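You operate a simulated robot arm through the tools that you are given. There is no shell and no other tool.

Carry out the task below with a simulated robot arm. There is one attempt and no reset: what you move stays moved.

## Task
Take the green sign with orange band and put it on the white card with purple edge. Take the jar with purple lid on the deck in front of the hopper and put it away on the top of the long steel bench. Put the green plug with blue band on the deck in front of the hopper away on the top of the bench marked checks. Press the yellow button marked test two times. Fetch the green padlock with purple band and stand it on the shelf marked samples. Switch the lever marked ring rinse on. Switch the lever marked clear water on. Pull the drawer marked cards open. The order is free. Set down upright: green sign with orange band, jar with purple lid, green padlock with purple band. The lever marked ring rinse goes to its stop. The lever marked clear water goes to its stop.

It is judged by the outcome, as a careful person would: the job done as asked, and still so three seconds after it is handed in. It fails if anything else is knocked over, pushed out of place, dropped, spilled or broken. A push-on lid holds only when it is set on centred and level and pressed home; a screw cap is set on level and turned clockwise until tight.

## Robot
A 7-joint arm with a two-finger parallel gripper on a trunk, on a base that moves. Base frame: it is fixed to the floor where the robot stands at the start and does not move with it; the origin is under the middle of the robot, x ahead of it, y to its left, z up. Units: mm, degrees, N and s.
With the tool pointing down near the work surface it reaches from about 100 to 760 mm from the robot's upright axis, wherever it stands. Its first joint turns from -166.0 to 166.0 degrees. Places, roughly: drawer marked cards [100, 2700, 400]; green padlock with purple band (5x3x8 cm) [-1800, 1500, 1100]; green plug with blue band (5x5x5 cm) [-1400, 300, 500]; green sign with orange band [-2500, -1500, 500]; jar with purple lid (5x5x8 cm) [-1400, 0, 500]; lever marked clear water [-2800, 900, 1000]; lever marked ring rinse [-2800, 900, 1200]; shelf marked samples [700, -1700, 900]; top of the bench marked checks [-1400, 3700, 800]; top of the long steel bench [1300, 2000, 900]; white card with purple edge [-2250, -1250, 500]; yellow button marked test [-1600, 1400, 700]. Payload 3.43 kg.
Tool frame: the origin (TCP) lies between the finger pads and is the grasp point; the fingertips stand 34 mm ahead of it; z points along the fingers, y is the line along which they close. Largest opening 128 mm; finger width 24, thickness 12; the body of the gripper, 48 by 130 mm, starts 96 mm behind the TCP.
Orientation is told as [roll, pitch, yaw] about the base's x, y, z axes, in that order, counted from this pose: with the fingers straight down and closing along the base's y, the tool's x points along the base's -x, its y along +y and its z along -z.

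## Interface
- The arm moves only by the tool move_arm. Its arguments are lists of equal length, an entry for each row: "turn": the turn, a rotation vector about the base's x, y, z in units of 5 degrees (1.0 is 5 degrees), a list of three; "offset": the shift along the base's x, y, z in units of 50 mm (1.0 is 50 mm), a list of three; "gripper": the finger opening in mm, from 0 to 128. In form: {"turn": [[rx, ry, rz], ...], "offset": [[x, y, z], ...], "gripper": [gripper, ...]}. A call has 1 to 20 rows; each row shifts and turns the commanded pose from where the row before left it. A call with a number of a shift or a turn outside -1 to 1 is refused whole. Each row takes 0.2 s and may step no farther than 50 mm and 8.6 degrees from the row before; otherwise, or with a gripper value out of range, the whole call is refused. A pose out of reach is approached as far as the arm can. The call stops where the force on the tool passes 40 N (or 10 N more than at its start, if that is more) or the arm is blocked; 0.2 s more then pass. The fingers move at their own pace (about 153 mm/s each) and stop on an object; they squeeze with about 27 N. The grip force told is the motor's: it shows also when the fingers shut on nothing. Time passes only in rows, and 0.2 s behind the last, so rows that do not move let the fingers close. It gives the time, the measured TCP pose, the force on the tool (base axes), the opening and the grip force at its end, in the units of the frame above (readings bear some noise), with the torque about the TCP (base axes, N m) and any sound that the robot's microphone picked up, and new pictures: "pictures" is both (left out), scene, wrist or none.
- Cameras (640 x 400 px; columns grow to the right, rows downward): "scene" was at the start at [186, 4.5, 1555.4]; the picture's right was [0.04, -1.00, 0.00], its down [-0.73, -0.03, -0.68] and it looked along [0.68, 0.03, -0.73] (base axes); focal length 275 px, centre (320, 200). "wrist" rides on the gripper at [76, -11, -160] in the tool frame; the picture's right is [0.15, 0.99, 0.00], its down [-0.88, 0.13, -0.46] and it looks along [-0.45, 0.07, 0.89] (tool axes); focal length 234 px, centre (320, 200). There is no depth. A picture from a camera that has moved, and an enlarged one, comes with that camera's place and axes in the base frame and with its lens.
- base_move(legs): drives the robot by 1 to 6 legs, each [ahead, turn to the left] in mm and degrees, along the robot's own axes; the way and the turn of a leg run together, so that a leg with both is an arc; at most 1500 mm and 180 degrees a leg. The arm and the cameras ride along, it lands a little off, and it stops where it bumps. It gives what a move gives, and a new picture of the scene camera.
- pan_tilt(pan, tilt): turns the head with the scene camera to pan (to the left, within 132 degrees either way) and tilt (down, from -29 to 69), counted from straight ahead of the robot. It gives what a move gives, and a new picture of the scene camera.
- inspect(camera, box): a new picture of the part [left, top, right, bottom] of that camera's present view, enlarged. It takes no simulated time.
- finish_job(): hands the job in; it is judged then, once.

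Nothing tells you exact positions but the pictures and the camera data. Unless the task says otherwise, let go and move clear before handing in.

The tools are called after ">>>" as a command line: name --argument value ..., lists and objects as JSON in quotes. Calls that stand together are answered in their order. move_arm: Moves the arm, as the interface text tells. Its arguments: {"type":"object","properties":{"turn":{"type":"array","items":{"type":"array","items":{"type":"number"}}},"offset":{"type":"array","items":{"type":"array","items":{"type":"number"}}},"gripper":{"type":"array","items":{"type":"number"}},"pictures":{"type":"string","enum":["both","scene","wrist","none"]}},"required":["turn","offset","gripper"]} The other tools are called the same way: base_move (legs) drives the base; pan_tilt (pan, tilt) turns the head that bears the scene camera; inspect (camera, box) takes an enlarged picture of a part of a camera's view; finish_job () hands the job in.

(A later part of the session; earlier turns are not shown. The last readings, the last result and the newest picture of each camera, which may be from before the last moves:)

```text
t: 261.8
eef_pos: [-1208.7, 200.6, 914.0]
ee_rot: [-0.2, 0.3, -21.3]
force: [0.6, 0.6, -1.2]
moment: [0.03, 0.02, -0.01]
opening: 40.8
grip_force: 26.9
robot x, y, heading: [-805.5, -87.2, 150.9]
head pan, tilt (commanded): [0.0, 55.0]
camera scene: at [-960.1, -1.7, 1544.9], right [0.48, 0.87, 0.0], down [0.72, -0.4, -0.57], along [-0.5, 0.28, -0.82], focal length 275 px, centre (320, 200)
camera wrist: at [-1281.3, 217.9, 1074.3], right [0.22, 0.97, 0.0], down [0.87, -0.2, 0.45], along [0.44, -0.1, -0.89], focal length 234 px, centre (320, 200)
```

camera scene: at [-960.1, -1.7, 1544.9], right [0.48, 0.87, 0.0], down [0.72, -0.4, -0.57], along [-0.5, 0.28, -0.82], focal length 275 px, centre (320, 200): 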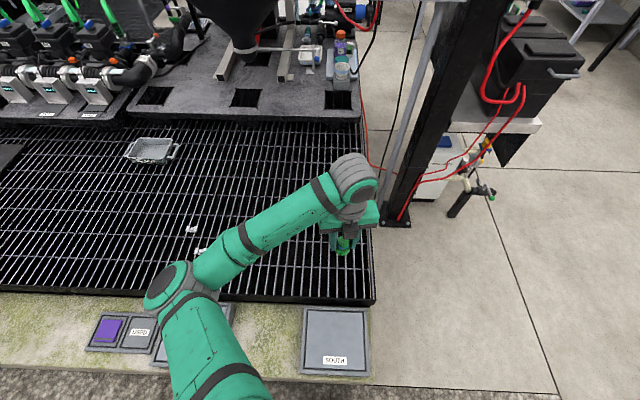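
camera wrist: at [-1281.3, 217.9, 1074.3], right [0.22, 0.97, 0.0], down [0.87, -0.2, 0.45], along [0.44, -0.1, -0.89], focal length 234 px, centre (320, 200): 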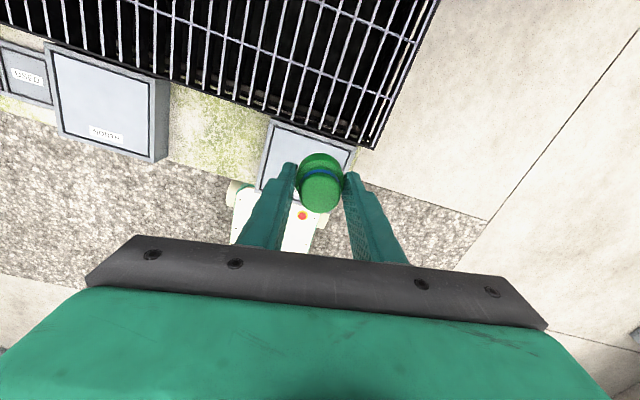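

Now I'll carry the plug to the white benches: back off, drive up the open floor, then toward the bench marked checks.

>>> base_move --legs '[[-300, 0], [0, -55.9], [1000, 0], [990, 0], [0, 35.5]]'

>>> base_move --legs '[[1300, 0], [0, -72]]'

>>> pan_tilt --pan 0 --tilt 35

```text
t: 278.2
eef_pos: [-1095.3, 2167.0, 913.4]
ee_rot: [-0.1, 0.3, -38.7]
force: [-0.5, 0.2, -0.1]
moment: [0.01, 0.02, 0.01]
opening: 40.6
grip_force: 26.8
robot x, y, heading: [-794.1, 1774.4, 133.8]
head pan, tilt (commanded): [0.0, 55.0]
camera scene: at [-918.5, 1898.4, 1544.9], right [0.72, 0.69, 0.0], down [0.57, -0.59, -0.57], along [-0.4, 0.41, -0.82], focal length 275 px, centre (320, 200)
```

scene: 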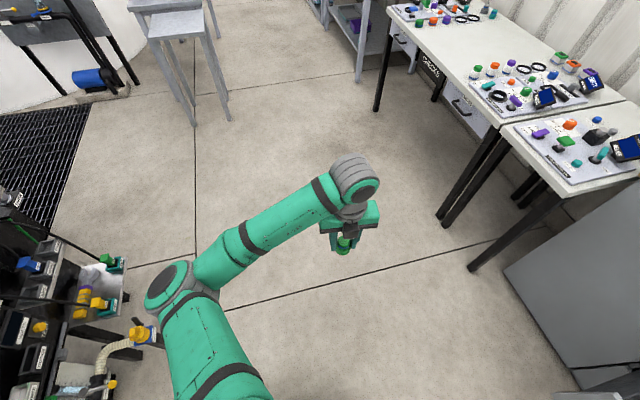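

```text
t: 288.2
eef_pos: [-1398.6, 3111.4, 912.1]
ee_rot: [-0.1, 0.3, -111.6]
force: [-0.1, -0.5, 0.2]
moment: [-0.01, 0.01, 0.04]
opening: 40.9
grip_force: 27.0
robot x, y, heading: [-1689.9, 2709.6, 60.9]
head pan, tilt (commanded): [0.0, 55.0]
camera scene: at [-1603.4, 2866.9, 1544.9], right [0.87, -0.49, 0.0], down [-0.4, -0.71, -0.57], along [0.28, 0.5, -0.82], focal length 275 px, centre (320, 200)
```

scene: 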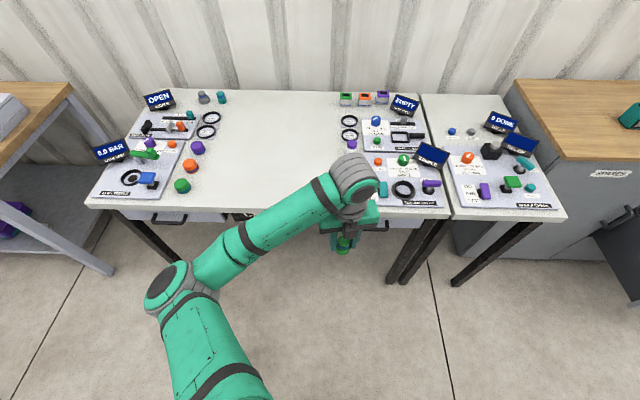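

```text
t: 289.1
eef_pos: [-1398.3, 3112.6, 913.3]
ee_rot: [-0.1, 0.3, -111.7]
force: [-0.2, 0.0, 0.2]
moment: [0.0, 0.0, -0.01]
opening: 40.4
grip_force: 26.8
robot x, y, heading: [-1688.1, 2711.0, 60.6]
head pan, tilt (commanded): [0.0, 35.0]
camera scene: at [-1595.6, 2880.8, 1573.0], right [0.87, -0.49, 0.0], down [-0.28, -0.5, -0.82], along [0.4, 0.71, -0.57], focal length 275 px, centre (320, 200)
```

scene: 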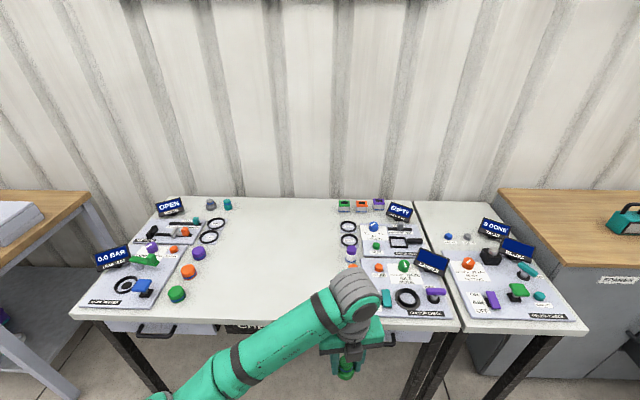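

The bench in front has a big free area in the middle; I'll read its label and check the free space.

>>> inspect --camera "scene" --box '[170, 290, 330, 390]'

>>> inspect --camera "scene" --box '[150, 180, 400, 340]'

```text
4.00 times, centred on (250, 340) of scene
camera zoom: at [-1595.6, 2880.8, 1573.0], right [0.87, -0.49, 0.0], down [-0.28, -0.5, -0.82], along [0.4, 0.71, -0.57], focal length 1100 px, centre (600, -360)
```

zoom: 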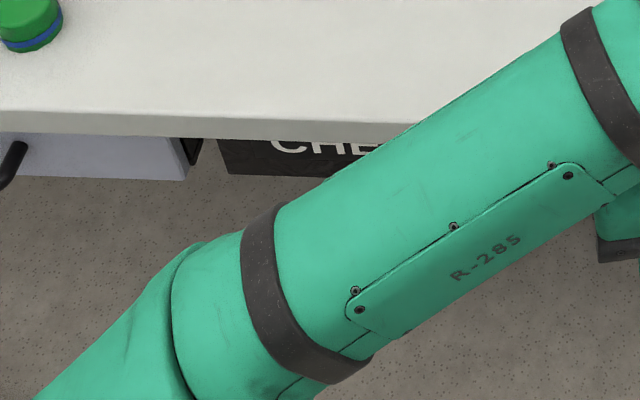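

```text
2.50 times, centred on (275, 260) of scene
camera zoom: at [-1595.6, 2880.8, 1573.0], right [0.87, -0.49, 0.0], down [-0.28, -0.5, -0.82], along [0.4, 0.71, -0.57], focal length 687 px, centre (432, 50)
```

zoom: 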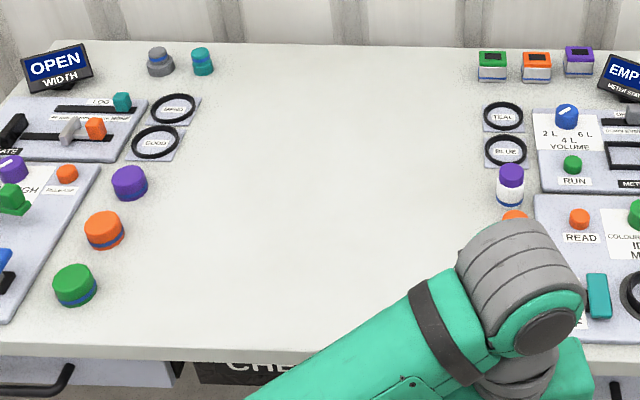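

It is the CHECKS bench (top z≈775). I'll shift the tool left toward the free middle, drive 200 mm closer and extend over it.

>>> move_arm --turn '[[0, 0, 0], [0, 0, 0], [0, 0, 0], [0, 0, 0]]' --offset '[[-0.83, 0.465, 0], [-0.83, 0.465, 0], [-0.83, 0.465, 0], [-0.83, 0.465, 0]]' --gripper '[20, 20, 20, 20]' --pictures "none"

>>> base_move --legs '[[200, 0]]'

>>> move_arm --turn '[[0, 0, 0], [0, 0, 0], [0, 0, 0], [0, 0, 0]]' --offset '[[0.44, 0.785, 0], [0.44, 0.785, 0], [0.44, 0.785, 0], [0, 0, 0]]' --gripper '[20, 20, 20, 20]'

```text
t: 290.1
eef_pos: [-1565.5, 3204.6, 912.0]
ee_rot: [0.0, 0.3, -111.8]
force: [0.9, 1.1, -0.4]
moment: [0.0, 0.01, 0.0]
opening: 40.5
grip_force: 26.8
robot x, y, heading: [-1691.4, 2711.9, 60.7]
head pan, tilt (commanded): [0.0, 35.0]
```

```text
t: 291.7
eef_pos: [-1466.1, 3384.0, 914.5]
ee_rot: [-0.1, 0.3, -111.6]
force: [-0.5, 0.9, -0.7]
moment: [0.01, 0.0, -0.04]
opening: 40.4
grip_force: 26.9
robot x, y, heading: [-1590.0, 2891.1, 60.9]
head pan, tilt (commanded): [0.0, 35.0]
camera scene: at [-1495.9, 3059.8, 1573.1], right [0.87, -0.49, 0.0], down [-0.28, -0.5, -0.82], along [0.4, 0.72, -0.57], focal length 275 px, centre (320, 200)
```

scene: 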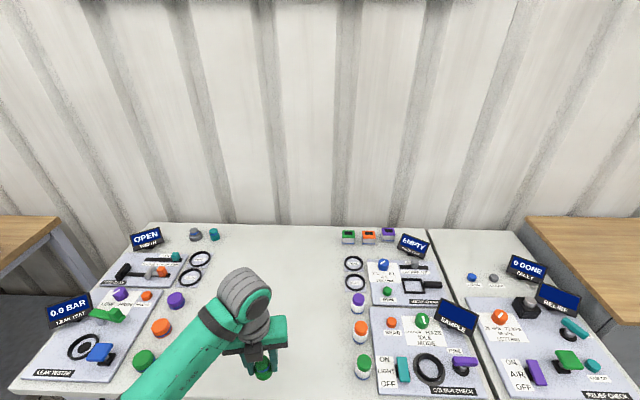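

```text
t: 292.7
eef_pos: [-1403.2, 3502.2, 915.0]
ee_rot: [-0.1, 0.4, -111.7]
force: [0.8, 0.4, -0.8]
moment: [0.0, -0.03, 0.02]
opening: 40.6
grip_force: 27.0
robot x, y, heading: [-1589.5, 2885.7, 60.9]
head pan, tilt (commanded): [0.0, 35.0]
camera scene: at [-1495.9, 3059.8, 1573.1], right [0.87, -0.49, 0.0], down [-0.28, -0.5, -0.82], along [0.4, 0.72, -0.57], focal length 275 px, centre (320, 200)
camera wrist: at [-1385.4, 3575.7, 1076.9], right [0.97, -0.23, 0.0], down [-0.2, -0.87, 0.45], along [-0.1, -0.44, -0.89], focal length 234 px, centre (320, 200)
```

scene: 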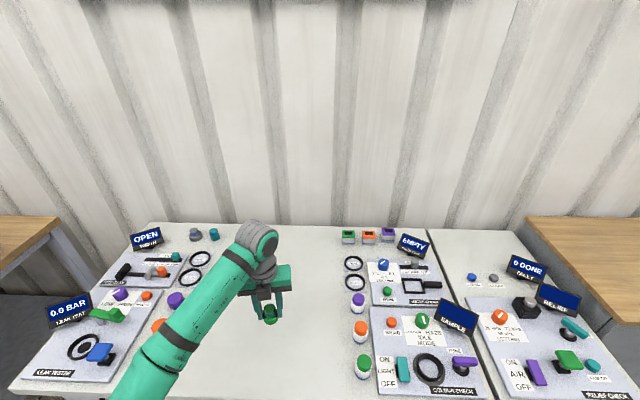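
wrist: 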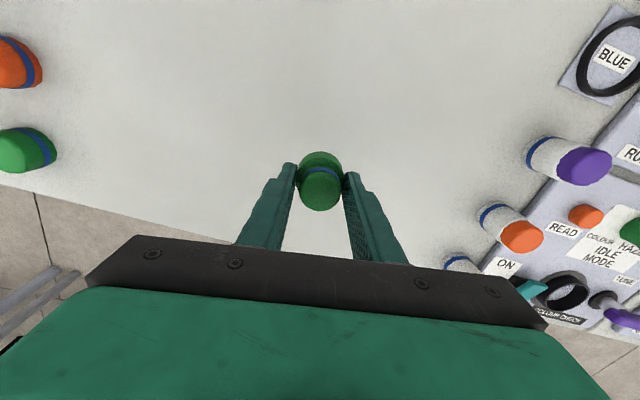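

The area below is clear. Lowering toward the top, then stepping down by feel.

>>> move_arm --turn '[[0, 0, 0], [0, 0, 0], [0, 0, 0]]' --offset '[[0, 0, -0.75], [0, 0, -0.75], [0, 0, 0]]' --gripper '[20, 20, 20]'

>>> inspect --camera "scene" --box '[200, 260, 340, 360]'

```text
t: 293.5
eef_pos: [-1401.7, 3503.9, 840.4]
ee_rot: [-0.2, 0.3, -111.6]
force: [-0.1, -2.5, 14.6]
moment: [-0.26, 0.01, -0.04]
opening: 40.2
grip_force: 26.7
robot x, y, heading: [-1592.2, 2891.2, 60.7]
head pan, tilt (commanded): [0.0, 35.0]
camera scene: at [-1495.9, 3059.3, 1573.2], right [0.87, -0.49, 0.0], down [-0.28, -0.5, -0.82], along [0.4, 0.72, -0.57], focal length 275 px, centre (320, 200)
camera wrist: at [-1383.4, 3575.8, 1002.3], right [0.97, -0.23, 0.0], down [-0.2, -0.87, 0.45], along [-0.1, -0.44, -0.89], focal length 234 px, centre (320, 200)
```

scene: 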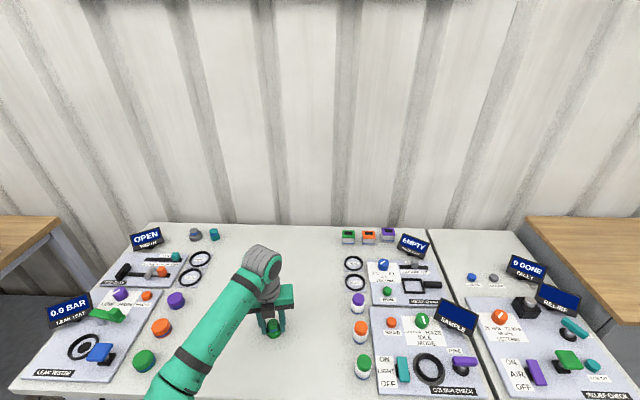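
wrist: 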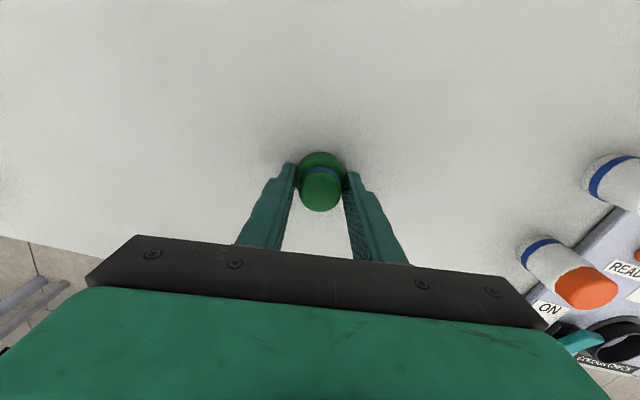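

```text
4.00 times, centred on (270, 310) of scene
camera zoom: at [-1495.9, 3059.3, 1573.2], right [0.87, -0.49, 0.0], down [-0.28, -0.5, -0.82], along [0.4, 0.72, -0.57], focal length 1100 px, centre (520, -240)
```

zoom: 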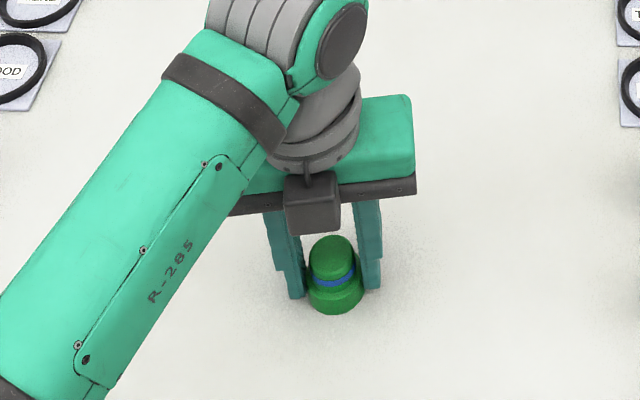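

The plug already rests on the top (15 N contact, bench z≈798). Releasing and rising.

>>> move_arm --turn '[[0, 0, 0], [0, 0, 0], [0, 0, 0]]' --offset '[[0, 0, 0], [0, 0, 0], [0, 0, 0]]' --gripper '[75, 75, 75]' --pictures "none"

>>> move_arm --turn '[[0, 0, 0], [0, 0, 0], [0, 0, 0], [0, 0, 0]]' --offset '[[0, 0, 0.4], [0, 0, 0.8], [0, 0, 0.9], [0, 0, 0.4]]' --gripper '[75, 75, 75, 75]'

```text
t: 294.3
eef_pos: [-1401.6, 3502.8, 839.6]
ee_rot: [-0.1, 0.3, -111.6]
force: [0.4, -1.2, -0.3]
moment: [-0.01, -0.01, -0.03]
opening: 74.8
grip_force: 0.0
robot x, y, heading: [-1590.9, 2887.4, 60.6]
head pan, tilt (commanded): [0.0, 35.0]
```

```text
t: 295.3
eef_pos: [-1399.7, 3500.6, 963.0]
ee_rot: [-0.1, 0.2, -111.7]
force: [-0.2, -0.1, 0.2]
moment: [0.01, -0.01, -0.01]
opening: 75.1
grip_force: 0.0
robot x, y, heading: [-1585.5, 2889.7, 60.6]
head pan, tilt (commanded): [0.0, 35.0]
camera scene: at [-1495.8, 3059.8, 1573.1], right [0.87, -0.49, 0.0], down [-0.28, -0.5, -0.82], along [0.4, 0.72, -0.57], focal length 275 px, centre (320, 200)
camera wrist: at [-1382.0, 3574.6, 1125.5], right [0.97, -0.23, 0.0], down [-0.2, -0.87, 0.45], along [-0.1, -0.44, -0.89], focal length 234 px, centre (320, 200)
```

scene: 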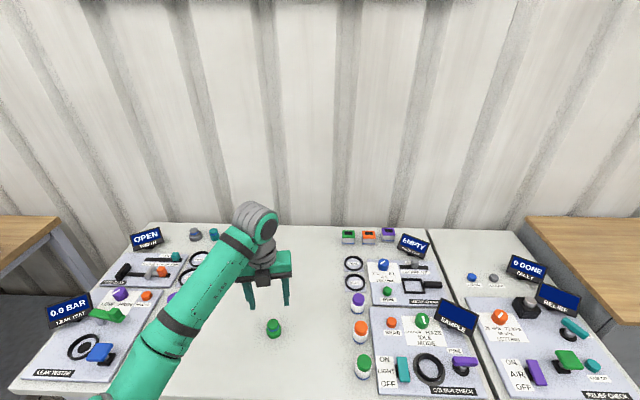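
wrist: 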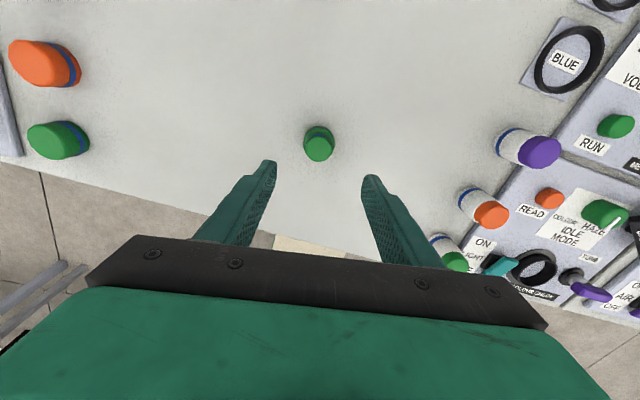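

The plug stands on the CHECKS bench. Next, the yellow TEST button: I'll back off and drive round to face the lower panel of the tower.

>>> base_move --legs '[[-350, 0], [0, -109.6], [735, 0], [0, -72.7]]'

>>> pan_tilt --pan 0 --tilt 50

```text
t: 310.1
eef_pos: [-1546.9, 1416.8, 963.6]
ee_rot: [-0.1, 0.3, 62.5]
force: [0.0, 0.2, -0.2]
moment: [0.02, 0.01, 0.04]
opening: 75.0
grip_force: 0.0
robot x, y, heading: [-1293.4, 2008.1, -125.3]
head pan, tilt (commanded): [0.0, 35.0]
camera scene: at [-1402.9, 1850.2, 1573.1], right [-0.82, 0.58, 0.0], down [0.33, 0.47, -0.82], along [-0.47, -0.67, -0.57], focal length 275 px, centre (320, 200)
```

scene: 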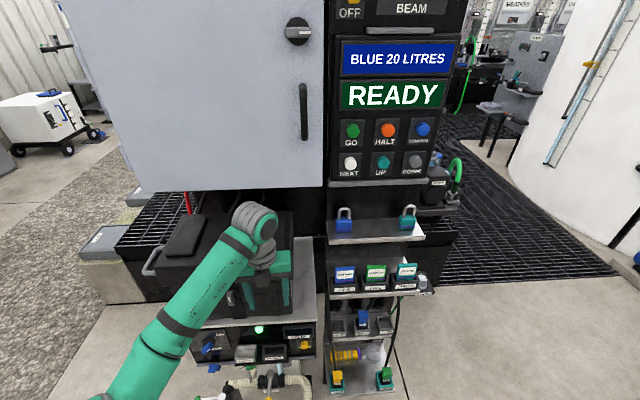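

```text
t: 310.8
eef_pos: [-1545.1, 1418.4, 964.5]
ee_rot: [-0.1, 0.2, 62.5]
force: [-1.0, -0.2, 0.6]
moment: [-0.01, -0.02, 0.0]
opening: 75.0
grip_force: 0.0
robot x, y, heading: [-1292.7, 2002.9, -125.4]
head pan, tilt (commanded): [0.0, 50.0]
camera scene: at [-1396.5, 1859.2, 1551.4], right [-0.82, 0.58, 0.0], down [0.44, 0.63, -0.64], along [-0.37, -0.53, -0.77], focal length 275 px, centre (320, 200)
```

scene: 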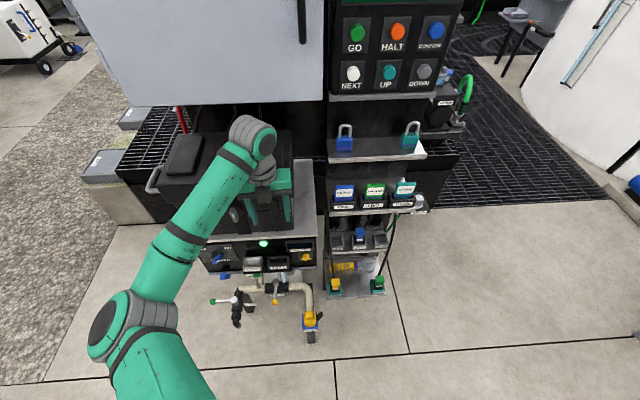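

The arm is close to the battery, so I'll back straight off first, square up, and then reorient the tool to horizontal.

>>> base_move --legs '[[-160, 0], [0, 3.8]]'

>>> inspect --camera "scene" --box '[180, 180, 380, 330]'

```text
t: 312.7
eef_pos: [-1415.3, 1533.1, 964.0]
ee_rot: [-0.1, 0.3, 66.3]
force: [0.4, -0.2, -1.1]
moment: [0.01, -0.04, 0.01]
opening: 75.1
grip_force: 0.1
robot x, y, heading: [-1199.4, 2138.5, -121.2]
head pan, tilt (commanded): [0.0, 50.0]
camera scene: at [-1294.1, 1983.1, 1551.4], right [-0.85, 0.52, 0.0], down [0.4, 0.65, -0.64], along [-0.33, -0.55, -0.77], focal length 275 px, centre (320, 200)
```

scene: 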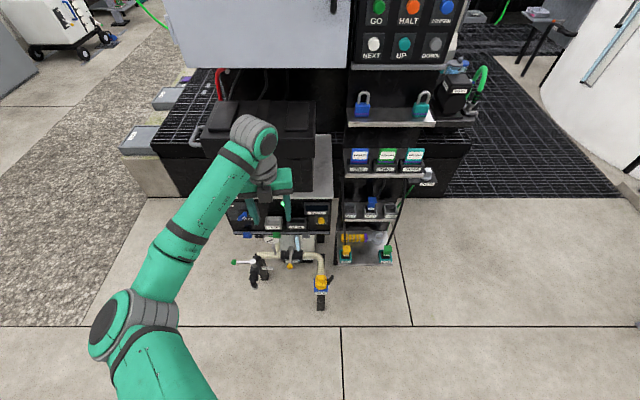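

```text
2.67 times, centred on (280, 255) of scene
camera zoom: at [-1294.1, 1983.1, 1551.4], right [-0.85, 0.52, 0.0], down [0.4, 0.65, -0.64], along [-0.33, -0.55, -0.77], focal length 733 px, centre (427, 53)
```

zoom: 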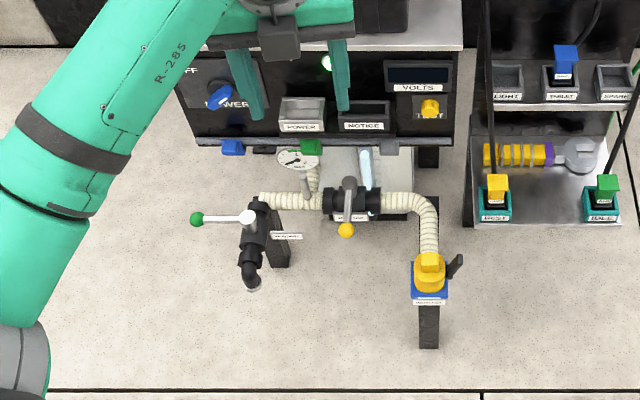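

TEST button is around (-1634,1424,~640). I'll rotate the tool to point forward (camera on top), close the fingers, and lower to the button's height at a safe distance.

>>> move_arm --turn '[[0, 0, -0.75], [0, 0, -0.75], [-0.855, 0.518, 0], [-0.855, 0.518, 0], [-0.855, 0.518, 0], [-0.855, 0.518, 0], [-0.855, 0.518, 0], [-0.855, 0.518, 0], [-0.855, 0.518, 0], [-0.855, 0.518, 0], [-0.855, 0.518, 0], [-0.855, 0.518, 0], [-0.855, 0.518, 0], [-0.855, 0.518, 0], [-0.855, 0.518, 0], [-0.855, 0.518, 0], [-0.855, 0.518, 0], [-0.855, 0.518, 0], [-0.855, 0.518, 0], [-0.855, 0.518, 0]]' --offset '[[-0.095, 0.092, 0], [-0.095, 0.092, 0], [-0.095, 0.092, -0.3], [-0.095, 0.092, -0.3], [-0.095, 0.092, -0.3], [-0.095, 0.092, -0.3], [-0.095, 0.092, -0.3], [-0.095, 0.092, -0.3], [-0.095, 0.092, -0.3], [-0.095, 0.092, -0.3], [-0.095, 0.092, -0.3], [-0.095, 0.092, -0.3], [-0.095, 0.092, -0.3], [-0.095, 0.092, -0.3], [-0.095, 0.092, -0.3], [-0.095, 0.092, -0.3], [-0.095, 0.092, -0.3], [-0.095, 0.092, -0.3], [-0.095, 0.092, -0.3], [-0.095, 0.092, -0.3]]' --gripper '[0, 0, 0, 0, 0, 0, 0, 0, 0, 0, 0, 0, 0, 0, 0, 0, 0, 0, 0, 0]'

```text
t: 316.9
eef_pos: [-1512.3, 1624.6, 694.5]
ee_rot: [-177.6, 89.6, -118.8]
force: [0.3, -0.4, -0.3]
moment: [0.02, -0.01, 0.0]
opening: 0.1
grip_force: 27.2
robot x, y, heading: [-1201.1, 2136.0, -121.2]
head pan, tilt (commanded): [0.0, 50.0]
camera scene: at [-1294.0, 1983.1, 1551.4], right [-0.85, 0.52, 0.0], down [0.4, 0.65, -0.64], along [-0.33, -0.55, -0.77], focal length 275 px, centre (320, 200)
camera wrist: at [-1419.0, 1755.7, 769.1], right [-0.85, 0.51, 0.15], down [0.12, 0.45, -0.88], along [-0.52, -0.73, -0.44], focal length 234 px, centre (320, 200)
```

scene: 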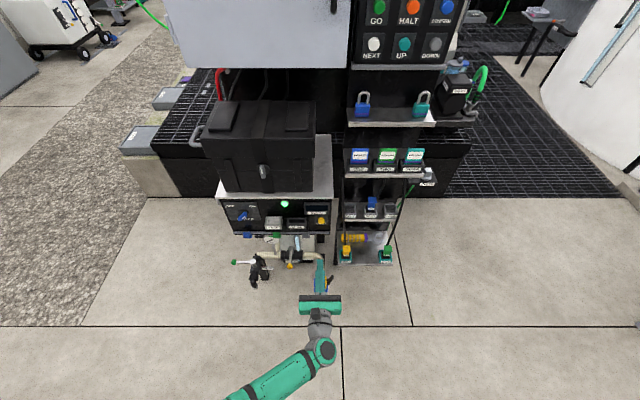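
wrist: 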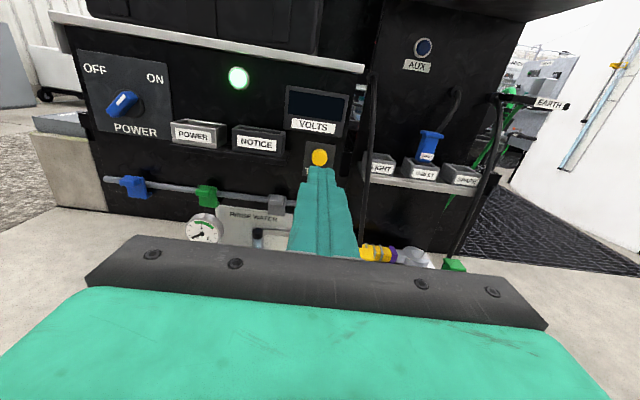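

The button is straight ahead, ~37 mm below the tool line and ~187 mm beyond the fingertips. I'll lower 36 mm and drive 120 mm closer.

>>> move_arm --turn '[[0, 0, 0], [0, 0, 0]]' --offset '[[0, 0, -0.72], [0, 0, 0]]' --gripper '[0, 0]' --pictures "none"

>>> base_move --legs '[[115, 0]]'

>>> move_arm --turn '[[0, 0, 0]]' --offset '[[0, 0, 0]]' --gripper '[0]' --pictures "wrist"

>>> inspect --camera "wrist" --box '[220, 80, 420, 230]'

```text
t: 317.5
eef_pos: [-1512.0, 1624.0, 657.9]
ee_rot: [-172.2, 89.7, -113.3]
force: [-0.1, 0.4, 0.2]
moment: [-0.03, 0.03, -0.02]
opening: 0.0
grip_force: 27.0
robot x, y, heading: [-1204.7, 2139.7, -121.5]
head pan, tilt (commanded): [0.0, 50.0]
```

```text
t: 318.7
eef_pos: [-1571.9, 1523.7, 658.4]
ee_rot: [-172.0, 89.6, -113.0]
force: [-0.8, -1.2, -0.6]
moment: [0.02, -0.02, 0.01]
opening: 0.1
grip_force: 27.2
robot x, y, heading: [-1263.5, 2037.5, -121.1]
head pan, tilt (commanded): [0.0, 50.0]
camera scene: at [-1354.1, 1884.2, 1551.4], right [-0.86, 0.52, 0.0], down [0.4, 0.66, -0.64], along [-0.33, -0.55, -0.77], focal length 275 px, centre (320, 200)
```

scene: 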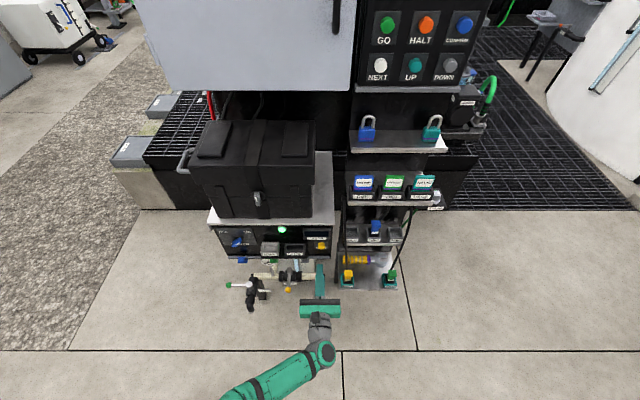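

```text
t: 319.1
eef_pos: [-1571.8, 1524.8, 657.9]
ee_rot: [-171.9, 89.6, -112.9]
force: [-0.7, -0.4, 0.8]
moment: [-0.01, 0.04, 0.0]
opening: 0.0
grip_force: 27.3
robot x, y, heading: [-1258.4, 2038.1, -121.2]
head pan, tilt (commanded): [0.0, 50.0]
camera wrist: at [-1479.0, 1655.7, 734.1], right [-0.85, 0.51, 0.15], down [0.12, 0.45, -0.88], along [-0.52, -0.73, -0.45], focal length 234 px, centre (320, 200)
```

wrist: 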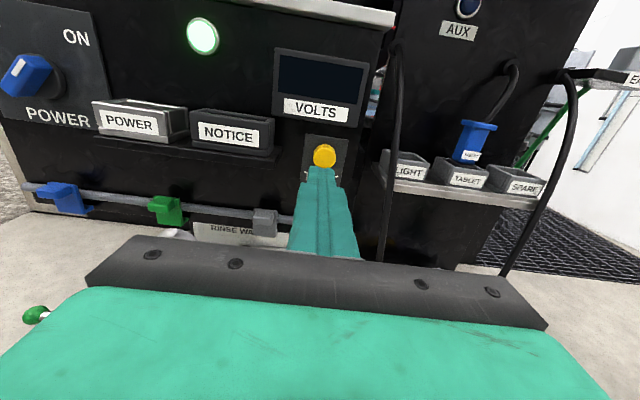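

```text
2.67 times, centred on (320, 155) of wrist
camera zoom: at [-1479.0, 1655.7, 734.1], right [-0.85, 0.51, 0.15], down [0.12, 0.45, -0.88], along [-0.52, -0.73, -0.45], focal length 624 px, centre (320, 320)
```

zoom: 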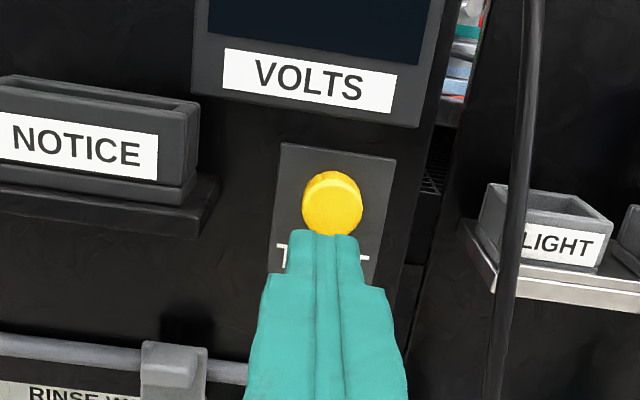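

Button is 4 mm right of the tool axis and ~70 mm ahead of the tips. I'll correct, approach 50 mm, then press slowly.

>>> move_arm --turn '[[0, 0, 0], [0, 0, 0], [0, 0, 0], [0, 0, 0]]' --offset '[[-0.07, 0.04, 0], [-0.259, -0.428, 0], [-0.259, -0.428, 0], [0, 0, 0]]' --gripper '[0, 0, 0, 0]' --pictures "wrist"

>>> inspect --camera "wrist" --box '[220, 80, 420, 230]'

```text
t: 320.1
eef_pos: [-1600.5, 1483.6, 655.9]
ee_rot: [-168.9, 89.6, -109.8]
force: [-0.5, -0.7, 0.5]
moment: [-0.02, 0.02, 0.01]
opening: 0.0
grip_force: 26.8
robot x, y, heading: [-1263.8, 2036.7, -121.2]
head pan, tilt (commanded): [0.0, 50.0]
camera wrist: at [-1507.8, 1614.2, 733.3], right [-0.85, 0.51, 0.15], down [0.12, 0.45, -0.88], along [-0.52, -0.73, -0.45], focal length 234 px, centre (320, 200)
```

wrist: 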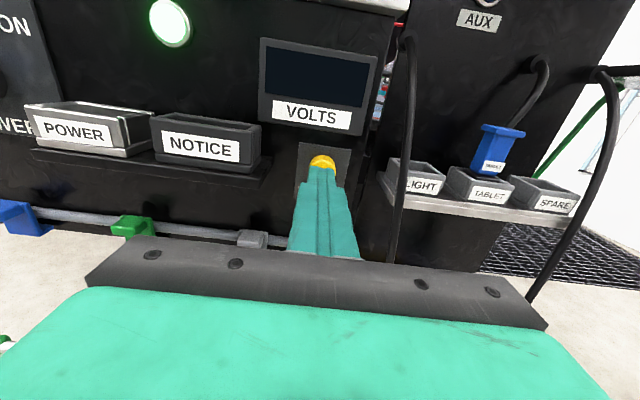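

```text
2.67 times, centred on (320, 155) of wrist
camera zoom: at [-1507.8, 1614.2, 733.3], right [-0.85, 0.51, 0.15], down [0.12, 0.45, -0.88], along [-0.52, -0.73, -0.45], focal length 624 px, centre (320, 320)
```

zoom: 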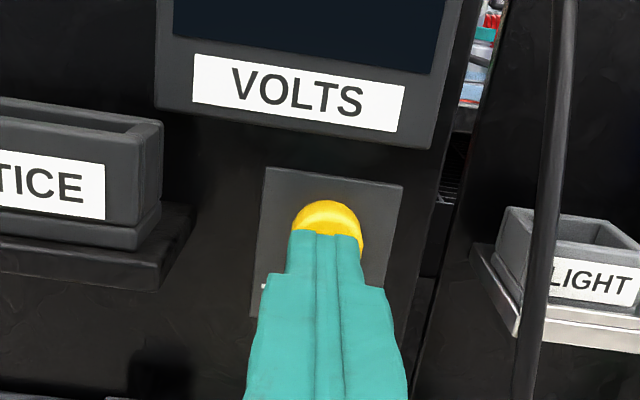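

Aligned on the button. Pressing slowly now.

>>> move_arm --turn '[[0, 0, 0], [0, 0, 0], [0, 0, 0], [0, 0, 0]]' --offset '[[-0.052, -0.0855, 0.02], [-0.052, -0.0855, 0], [-0.052, -0.0855, 0], [-0.052, -0.0855, 0]]' --gripper '[0, 0, 0, 0]' --pictures "none"

>>> move_arm --turn '[[0, 0, 0], [0, 0, 0]]' --offset '[[-0.026, -0.0428, 0], [-0.026, -0.0428, 0]]' --gripper '[0, 0]' --pictures "none"

```text
t: 321.1
eef_pos: [-1612.1, 1467.4, 659.0]
ee_rot: [-174.2, 89.6, -115.4]
force: [1.0, 0.9, -0.1]
moment: [0.04, -0.02, 0.03]
opening: 0.1
grip_force: 27.4
robot x, y, heading: [-1260.3, 2038.6, -121.3]
head pan, tilt (commanded): [0.0, 50.0]
```

```text
t: 321.7
eef_pos: [-1613.0, 1463.5, 658.3]
ee_rot: [-173.7, 89.7, -114.7]
force: [-0.2, 2.2, 0.0]
moment: [0.01, -0.01, -0.01]
opening: 0.1
grip_force: 27.1
robot x, y, heading: [-1259.5, 2035.4, -121.4]
head pan, tilt (commanded): [0.0, 50.0]
heard: click
```

A click was heard: first press registered. I'll look, then release fully before the second press.

>>> inspect --camera "wrist" --box '[220, 80, 420, 230]'

>>> move_arm --turn '[[0, 0, 0], [0, 0, 0], [0, 0, 0], [0, 0, 0]]' --offset '[[0.1, 0.17, 0], [0.1, 0.17, 0], [0, 0, 0], [0, 0, 0]]' --gripper '[0, 0, 0, 0]' --pictures "none"

>>> inspect --camera "wrist" --box '[220, 80, 420, 230]'

```text
2.67 times, centred on (320, 155) of wrist
camera zoom: at [-1521.1, 1594.1, 734.4], right [-0.85, 0.51, 0.15], down [0.12, 0.45, -0.88], along [-0.52, -0.73, -0.45], focal length 624 px, centre (320, 320)
```

zoom: 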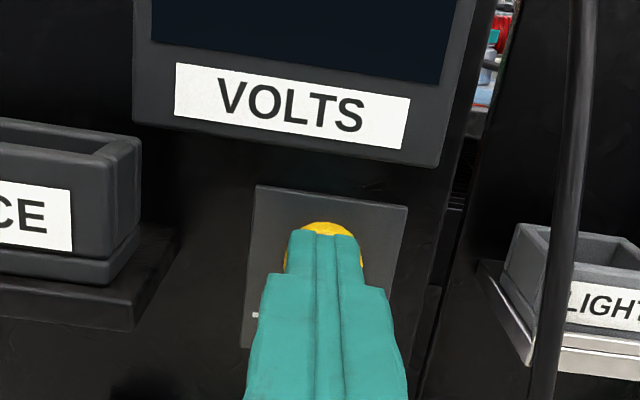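

```text
t: 322.7
eef_pos: [-1604.5, 1480.3, 659.2]
ee_rot: [-170.3, 89.6, -111.4]
force: [-0.1, 0.9, 0.5]
moment: [0.0, 0.0, 0.0]
opening: 0.2
grip_force: 27.1
robot x, y, heading: [-1260.2, 2040.1, -121.2]
head pan, tilt (commanded): [0.0, 50.0]
```

```text
2.67 times, centred on (320, 155) of wrist
camera zoom: at [-1511.2, 1610.9, 735.3], right [-0.85, 0.51, 0.15], down [0.12, 0.45, -0.88], along [-0.52, -0.73, -0.45], focal length 624 px, centre (320, 320)
```

zoom: 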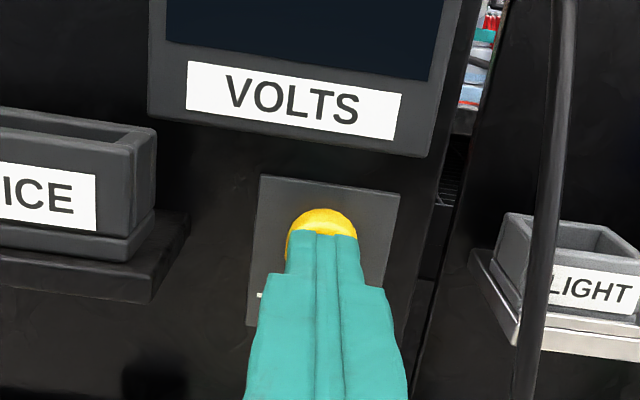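

Button released. Second press: advance the same way until a click.

>>> move_arm --turn '[[0, 0, 0], [0, 0, 0], [0, 0, 0]]' --offset '[[-0.052, -0.0855, 0], [-0.052, -0.0855, 0], [-0.052, -0.0855, 0]]' --gripper '[0, 0, 0]' --pictures "none"

>>> move_arm --turn '[[0, 0, 0], [0, 0, 0]]' --offset '[[-0.026, -0.0428, 0], [-0.026, -0.0428, 0]]' --gripper '[0, 0]' --pictures "none"

```text
t: 323.5
eef_pos: [-1612.0, 1467.4, 657.7]
ee_rot: [-172.0, 89.6, -113.1]
force: [1.1, 0.5, 0.0]
moment: [0.02, -0.01, 0.0]
opening: 0.1
grip_force: 27.3
robot x, y, heading: [-1259.7, 2038.9, -121.3]
head pan, tilt (commanded): [0.0, 50.0]
```

```text
t: 324.1
eef_pos: [-1615.1, 1463.2, 659.5]
ee_rot: [-170.2, 89.6, -111.3]
force: [1.4, 2.3, 1.6]
moment: [-0.01, -0.01, 0.0]
opening: 0.0
grip_force: 27.2
robot x, y, heading: [-1261.2, 2042.2, -121.5]
head pan, tilt (commanded): [0.0, 50.0]
heard: click
```

Second click heard. Now I'll withdraw straight back and head for the valve board (levers).

>>> move_arm --turn '[[0, 0, 0], [0, 0, 0], [0, 0, 0]]' --offset '[[0.2, 0.33, 0], [0.35, 0.58, 0], [0, 0, 0]]' --gripper '[0, 0, 0]' --pictures "none"

>>> base_move --legs '[[-250, 0]]'

>>> pan_tilt --pan -60 --tilt 20

```text
t: 324.9
eef_pos: [-1585.9, 1508.3, 658.8]
ee_rot: [-171.1, 89.6, -112.1]
force: [0.1, -0.6, 0.2]
moment: [-0.01, -0.03, 0.02]
opening: 0.0
grip_force: 27.0
robot x, y, heading: [-1263.3, 2039.2, -121.2]
head pan, tilt (commanded): [0.0, 50.0]
```

```text
t: 326.7
eef_pos: [-1461.2, 1718.3, 659.7]
ee_rot: [-171.5, 89.8, -112.8]
force: [-0.1, -0.7, -1.0]
moment: [0.03, 0.01, -0.01]
opening: 0.0
grip_force: 26.4
robot x, y, heading: [-1132.3, 2245.5, -121.5]
head pan, tilt (commanded): [0.0, 50.0]
camera scene: at [-1227.6, 2093.2, 1551.4], right [-0.85, 0.52, 0.0], down [0.4, 0.65, -0.64], along [-0.33, -0.55, -0.77], focal length 275 px, centre (320, 200)
```

scene: 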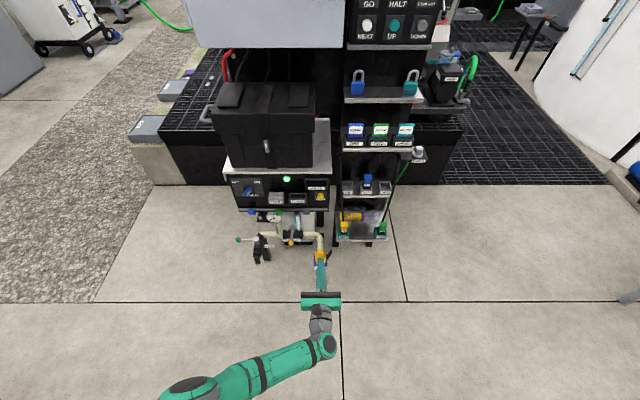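

```text
t: 328.0
eef_pos: [-1460.7, 1717.4, 659.2]
ee_rot: [-171.0, 89.6, -112.3]
force: [0.0, 0.0, -0.1]
moment: [0.04, 0.02, 0.02]
opening: 0.1
grip_force: 26.9
robot x, y, heading: [-1134.5, 2247.0, -121.4]
head pan, tilt (commanded): [-60.0, 20.0]
camera scene: at [-1280.6, 2161.1, 1596.9], right [0.02, 1.0, 0.0], down [0.34, -0.01, -0.94], along [-0.94, 0.02, -0.34], focal length 275 px, centre (320, 200)
```

scene: 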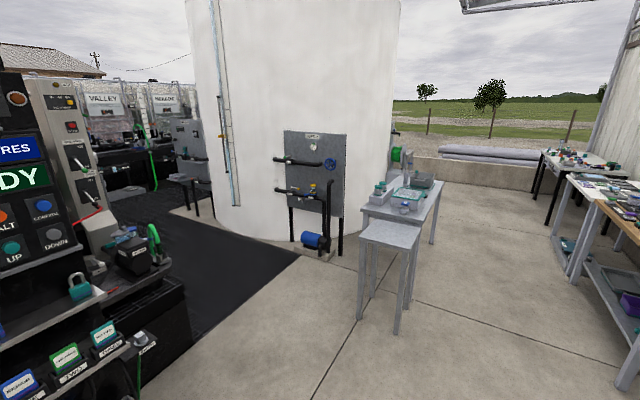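

Two boards are visible; the told lever position (-2800,900) lies toward the tall panel with levers beyond the tower. I'll enlarge those regions.

>>> inspect --camera "scene" --box '[20, 60, 160, 230]'

>>> inspect --camera "scene" --box '[150, 90, 370, 260]'

```text
2.35 times, centred on (90, 145) of scene
camera zoom: at [-1280.6, 2161.1, 1596.9], right [0.02, 1.0, 0.0], down [0.34, -0.01, -0.94], along [-0.94, 0.02, -0.34], focal length 647 px, centre (861, 329)
```

zoom: 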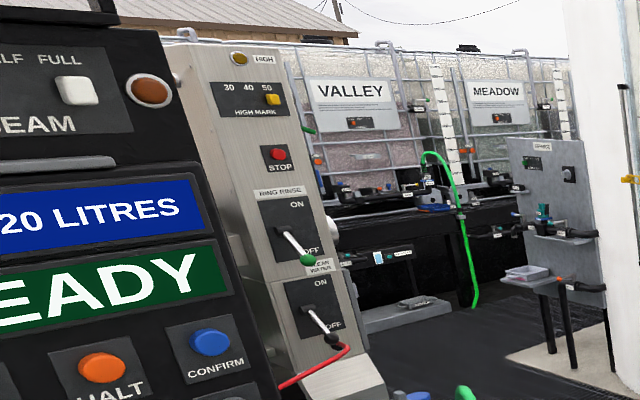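

```text
2.35 times, centred on (260, 175) of scene
camera zoom: at [-1280.6, 2161.1, 1596.9], right [0.02, 1.0, 0.0], down [0.34, -0.01, -0.94], along [-0.94, 0.02, -0.34], focal length 647 px, centre (461, 259)
```

zoom: 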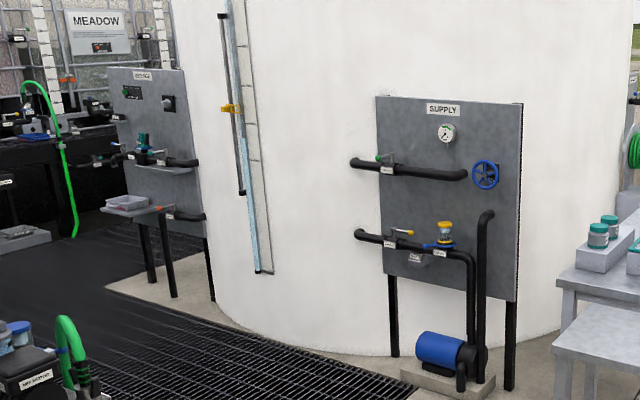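

The tall column carries the RING RINSE and CLEAR WATER levers, both at OFF (knobs low/right). I'll drive round to face that column.

>>> base_move --legs '[[0, -66], [790, 0], [0, 66]]'

>>> pan_tilt --pan 0 --tilt 20

>>> pan_tilt --pan 0 --tilt 50

```text
t: 338.7
eef_pos: [-2223.3, 1793.9, 659.1]
ee_rot: [-171.6, 89.6, -111.6]
force: [-0.6, 0.5, 0.4]
moment: [-0.03, 0.02, -0.03]
opening: 0.3
grip_force: 26.9
robot x, y, heading: [-1908.2, 2331.6, -120.2]
head pan, tilt (commanded): [-60.0, 20.0]
camera scene: at [-2051.8, 2241.7, 1597.0], right [0.0, 1.0, 0.0], down [0.34, 0.0, -0.94], along [-0.94, 0.0, -0.34], focal length 275 px, centre (320, 200)
```

scene: 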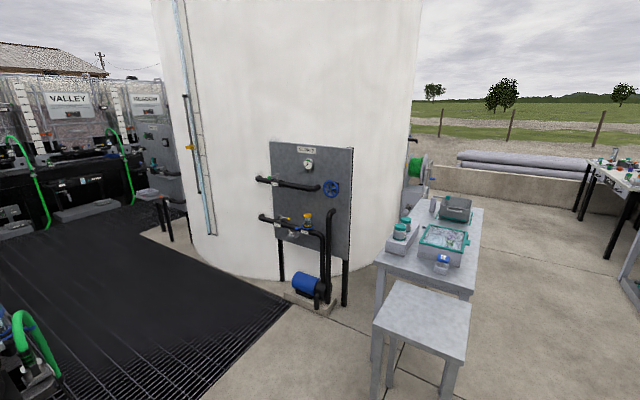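

```text
t: 340.0
eef_pos: [-2222.9, 1794.4, 659.9]
ee_rot: [-171.2, 89.6, -111.3]
force: [-0.1, -1.1, 0.9]
moment: [-0.01, 0.0, 0.0]
opening: 0.0
grip_force: 26.9
robot x, y, heading: [-1905.4, 2329.6, -120.2]
head pan, tilt (commanded): [0.0, 20.0]
camera scene: at [-2005.5, 2160.9, 1597.0], right [-0.86, 0.5, 0.0], down [0.17, 0.3, -0.94], along [-0.47, -0.81, -0.34], focal length 275 px, centre (320, 200)
```

scene: 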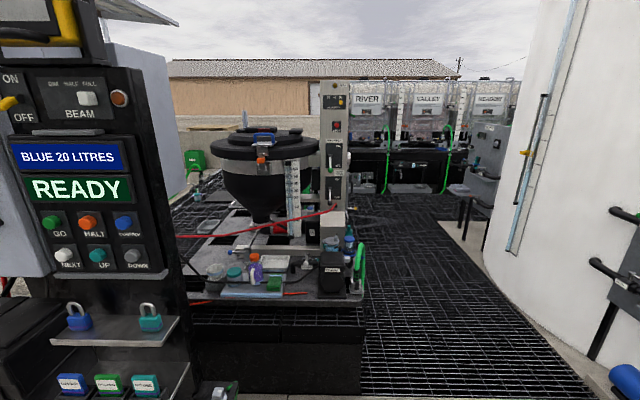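

```text
t: 340.9
eef_pos: [-2223.7, 1793.9, 659.9]
ee_rot: [-171.7, 89.6, -111.6]
force: [0.0, -0.2, -0.1]
moment: [0.0, -0.02, 0.01]
opening: 0.3
grip_force: 26.7
robot x, y, heading: [-1908.2, 2327.5, -120.2]
head pan, tilt (commanded): [0.0, 50.0]
camera scene: at [-1997.4, 2174.8, 1551.4], right [-0.86, 0.5, 0.0], down [0.38, 0.66, -0.64], along [-0.32, -0.56, -0.77], focal length 275 px, centre (320, 200)
```

scene: 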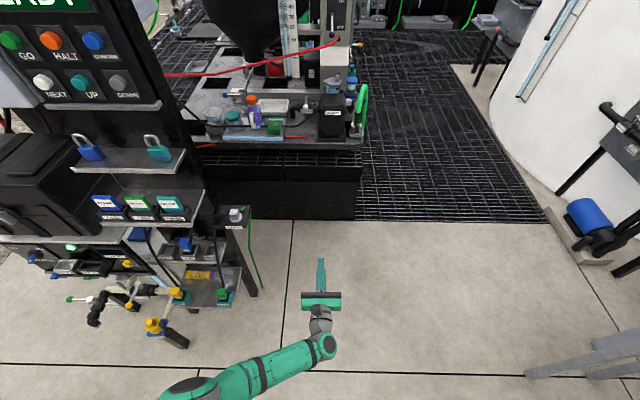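

>>> pan_tilt --pan 0 --tilt 25

>>> inspect --camera "scene" --box '[270, 40, 410, 280]'

>>> inspect --camera "scene" --box '[300, 60, 370, 180]'

```text
t: 341.8
eef_pos: [-2224.3, 1794.9, 659.3]
ee_rot: [-171.5, 89.7, -111.5]
force: [-0.3, -0.4, -0.1]
moment: [0.0, 0.01, -0.02]
opening: 0.0
grip_force: 27.2
robot x, y, heading: [-1909.0, 2330.7, -120.2]
head pan, tilt (commanded): [0.0, 25.0]
camera scene: at [-2004.9, 2161.8, 1588.8], right [-0.86, 0.5, 0.0], down [0.21, 0.37, -0.91], along [-0.45, -0.78, -0.42], focal length 275 px, centre (320, 200)
```

scene: 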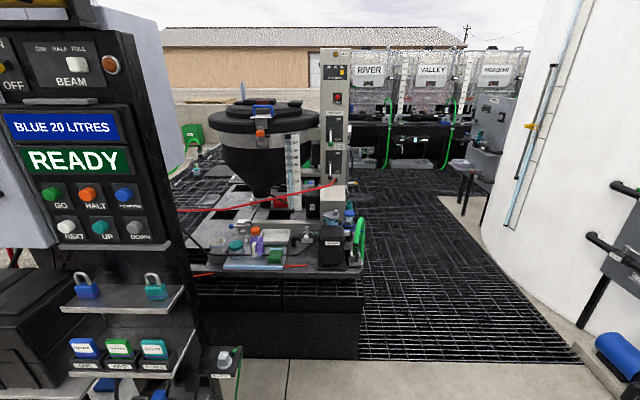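

```text
1.67 times, centred on (340, 160) of scene
camera zoom: at [-2004.9, 2161.8, 1588.8], right [-0.86, 0.5, 0.0], down [0.21, 0.37, -0.91], along [-0.45, -0.78, -0.42], focal length 458 px, centre (287, 267)
```

zoom: 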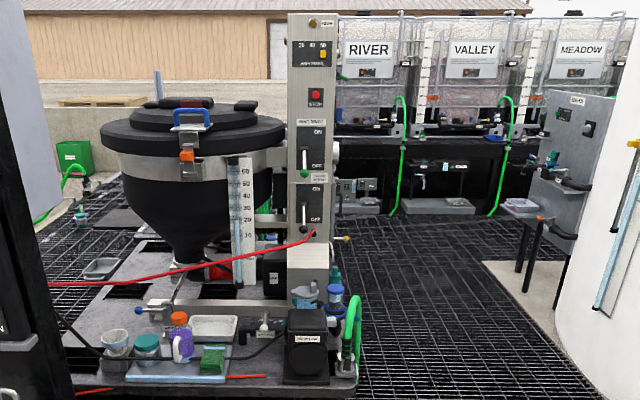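

```text
3.33 times, centred on (335, 120) of scene
camera zoom: at [-2004.9, 2161.8, 1588.8], right [-0.86, 0.5, 0.0], down [0.21, 0.37, -0.91], along [-0.45, -0.78, -0.42], focal length 916 px, centre (270, 467)
```

zoom: 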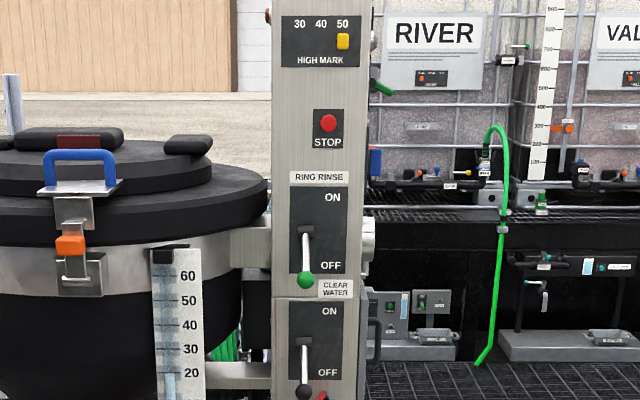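

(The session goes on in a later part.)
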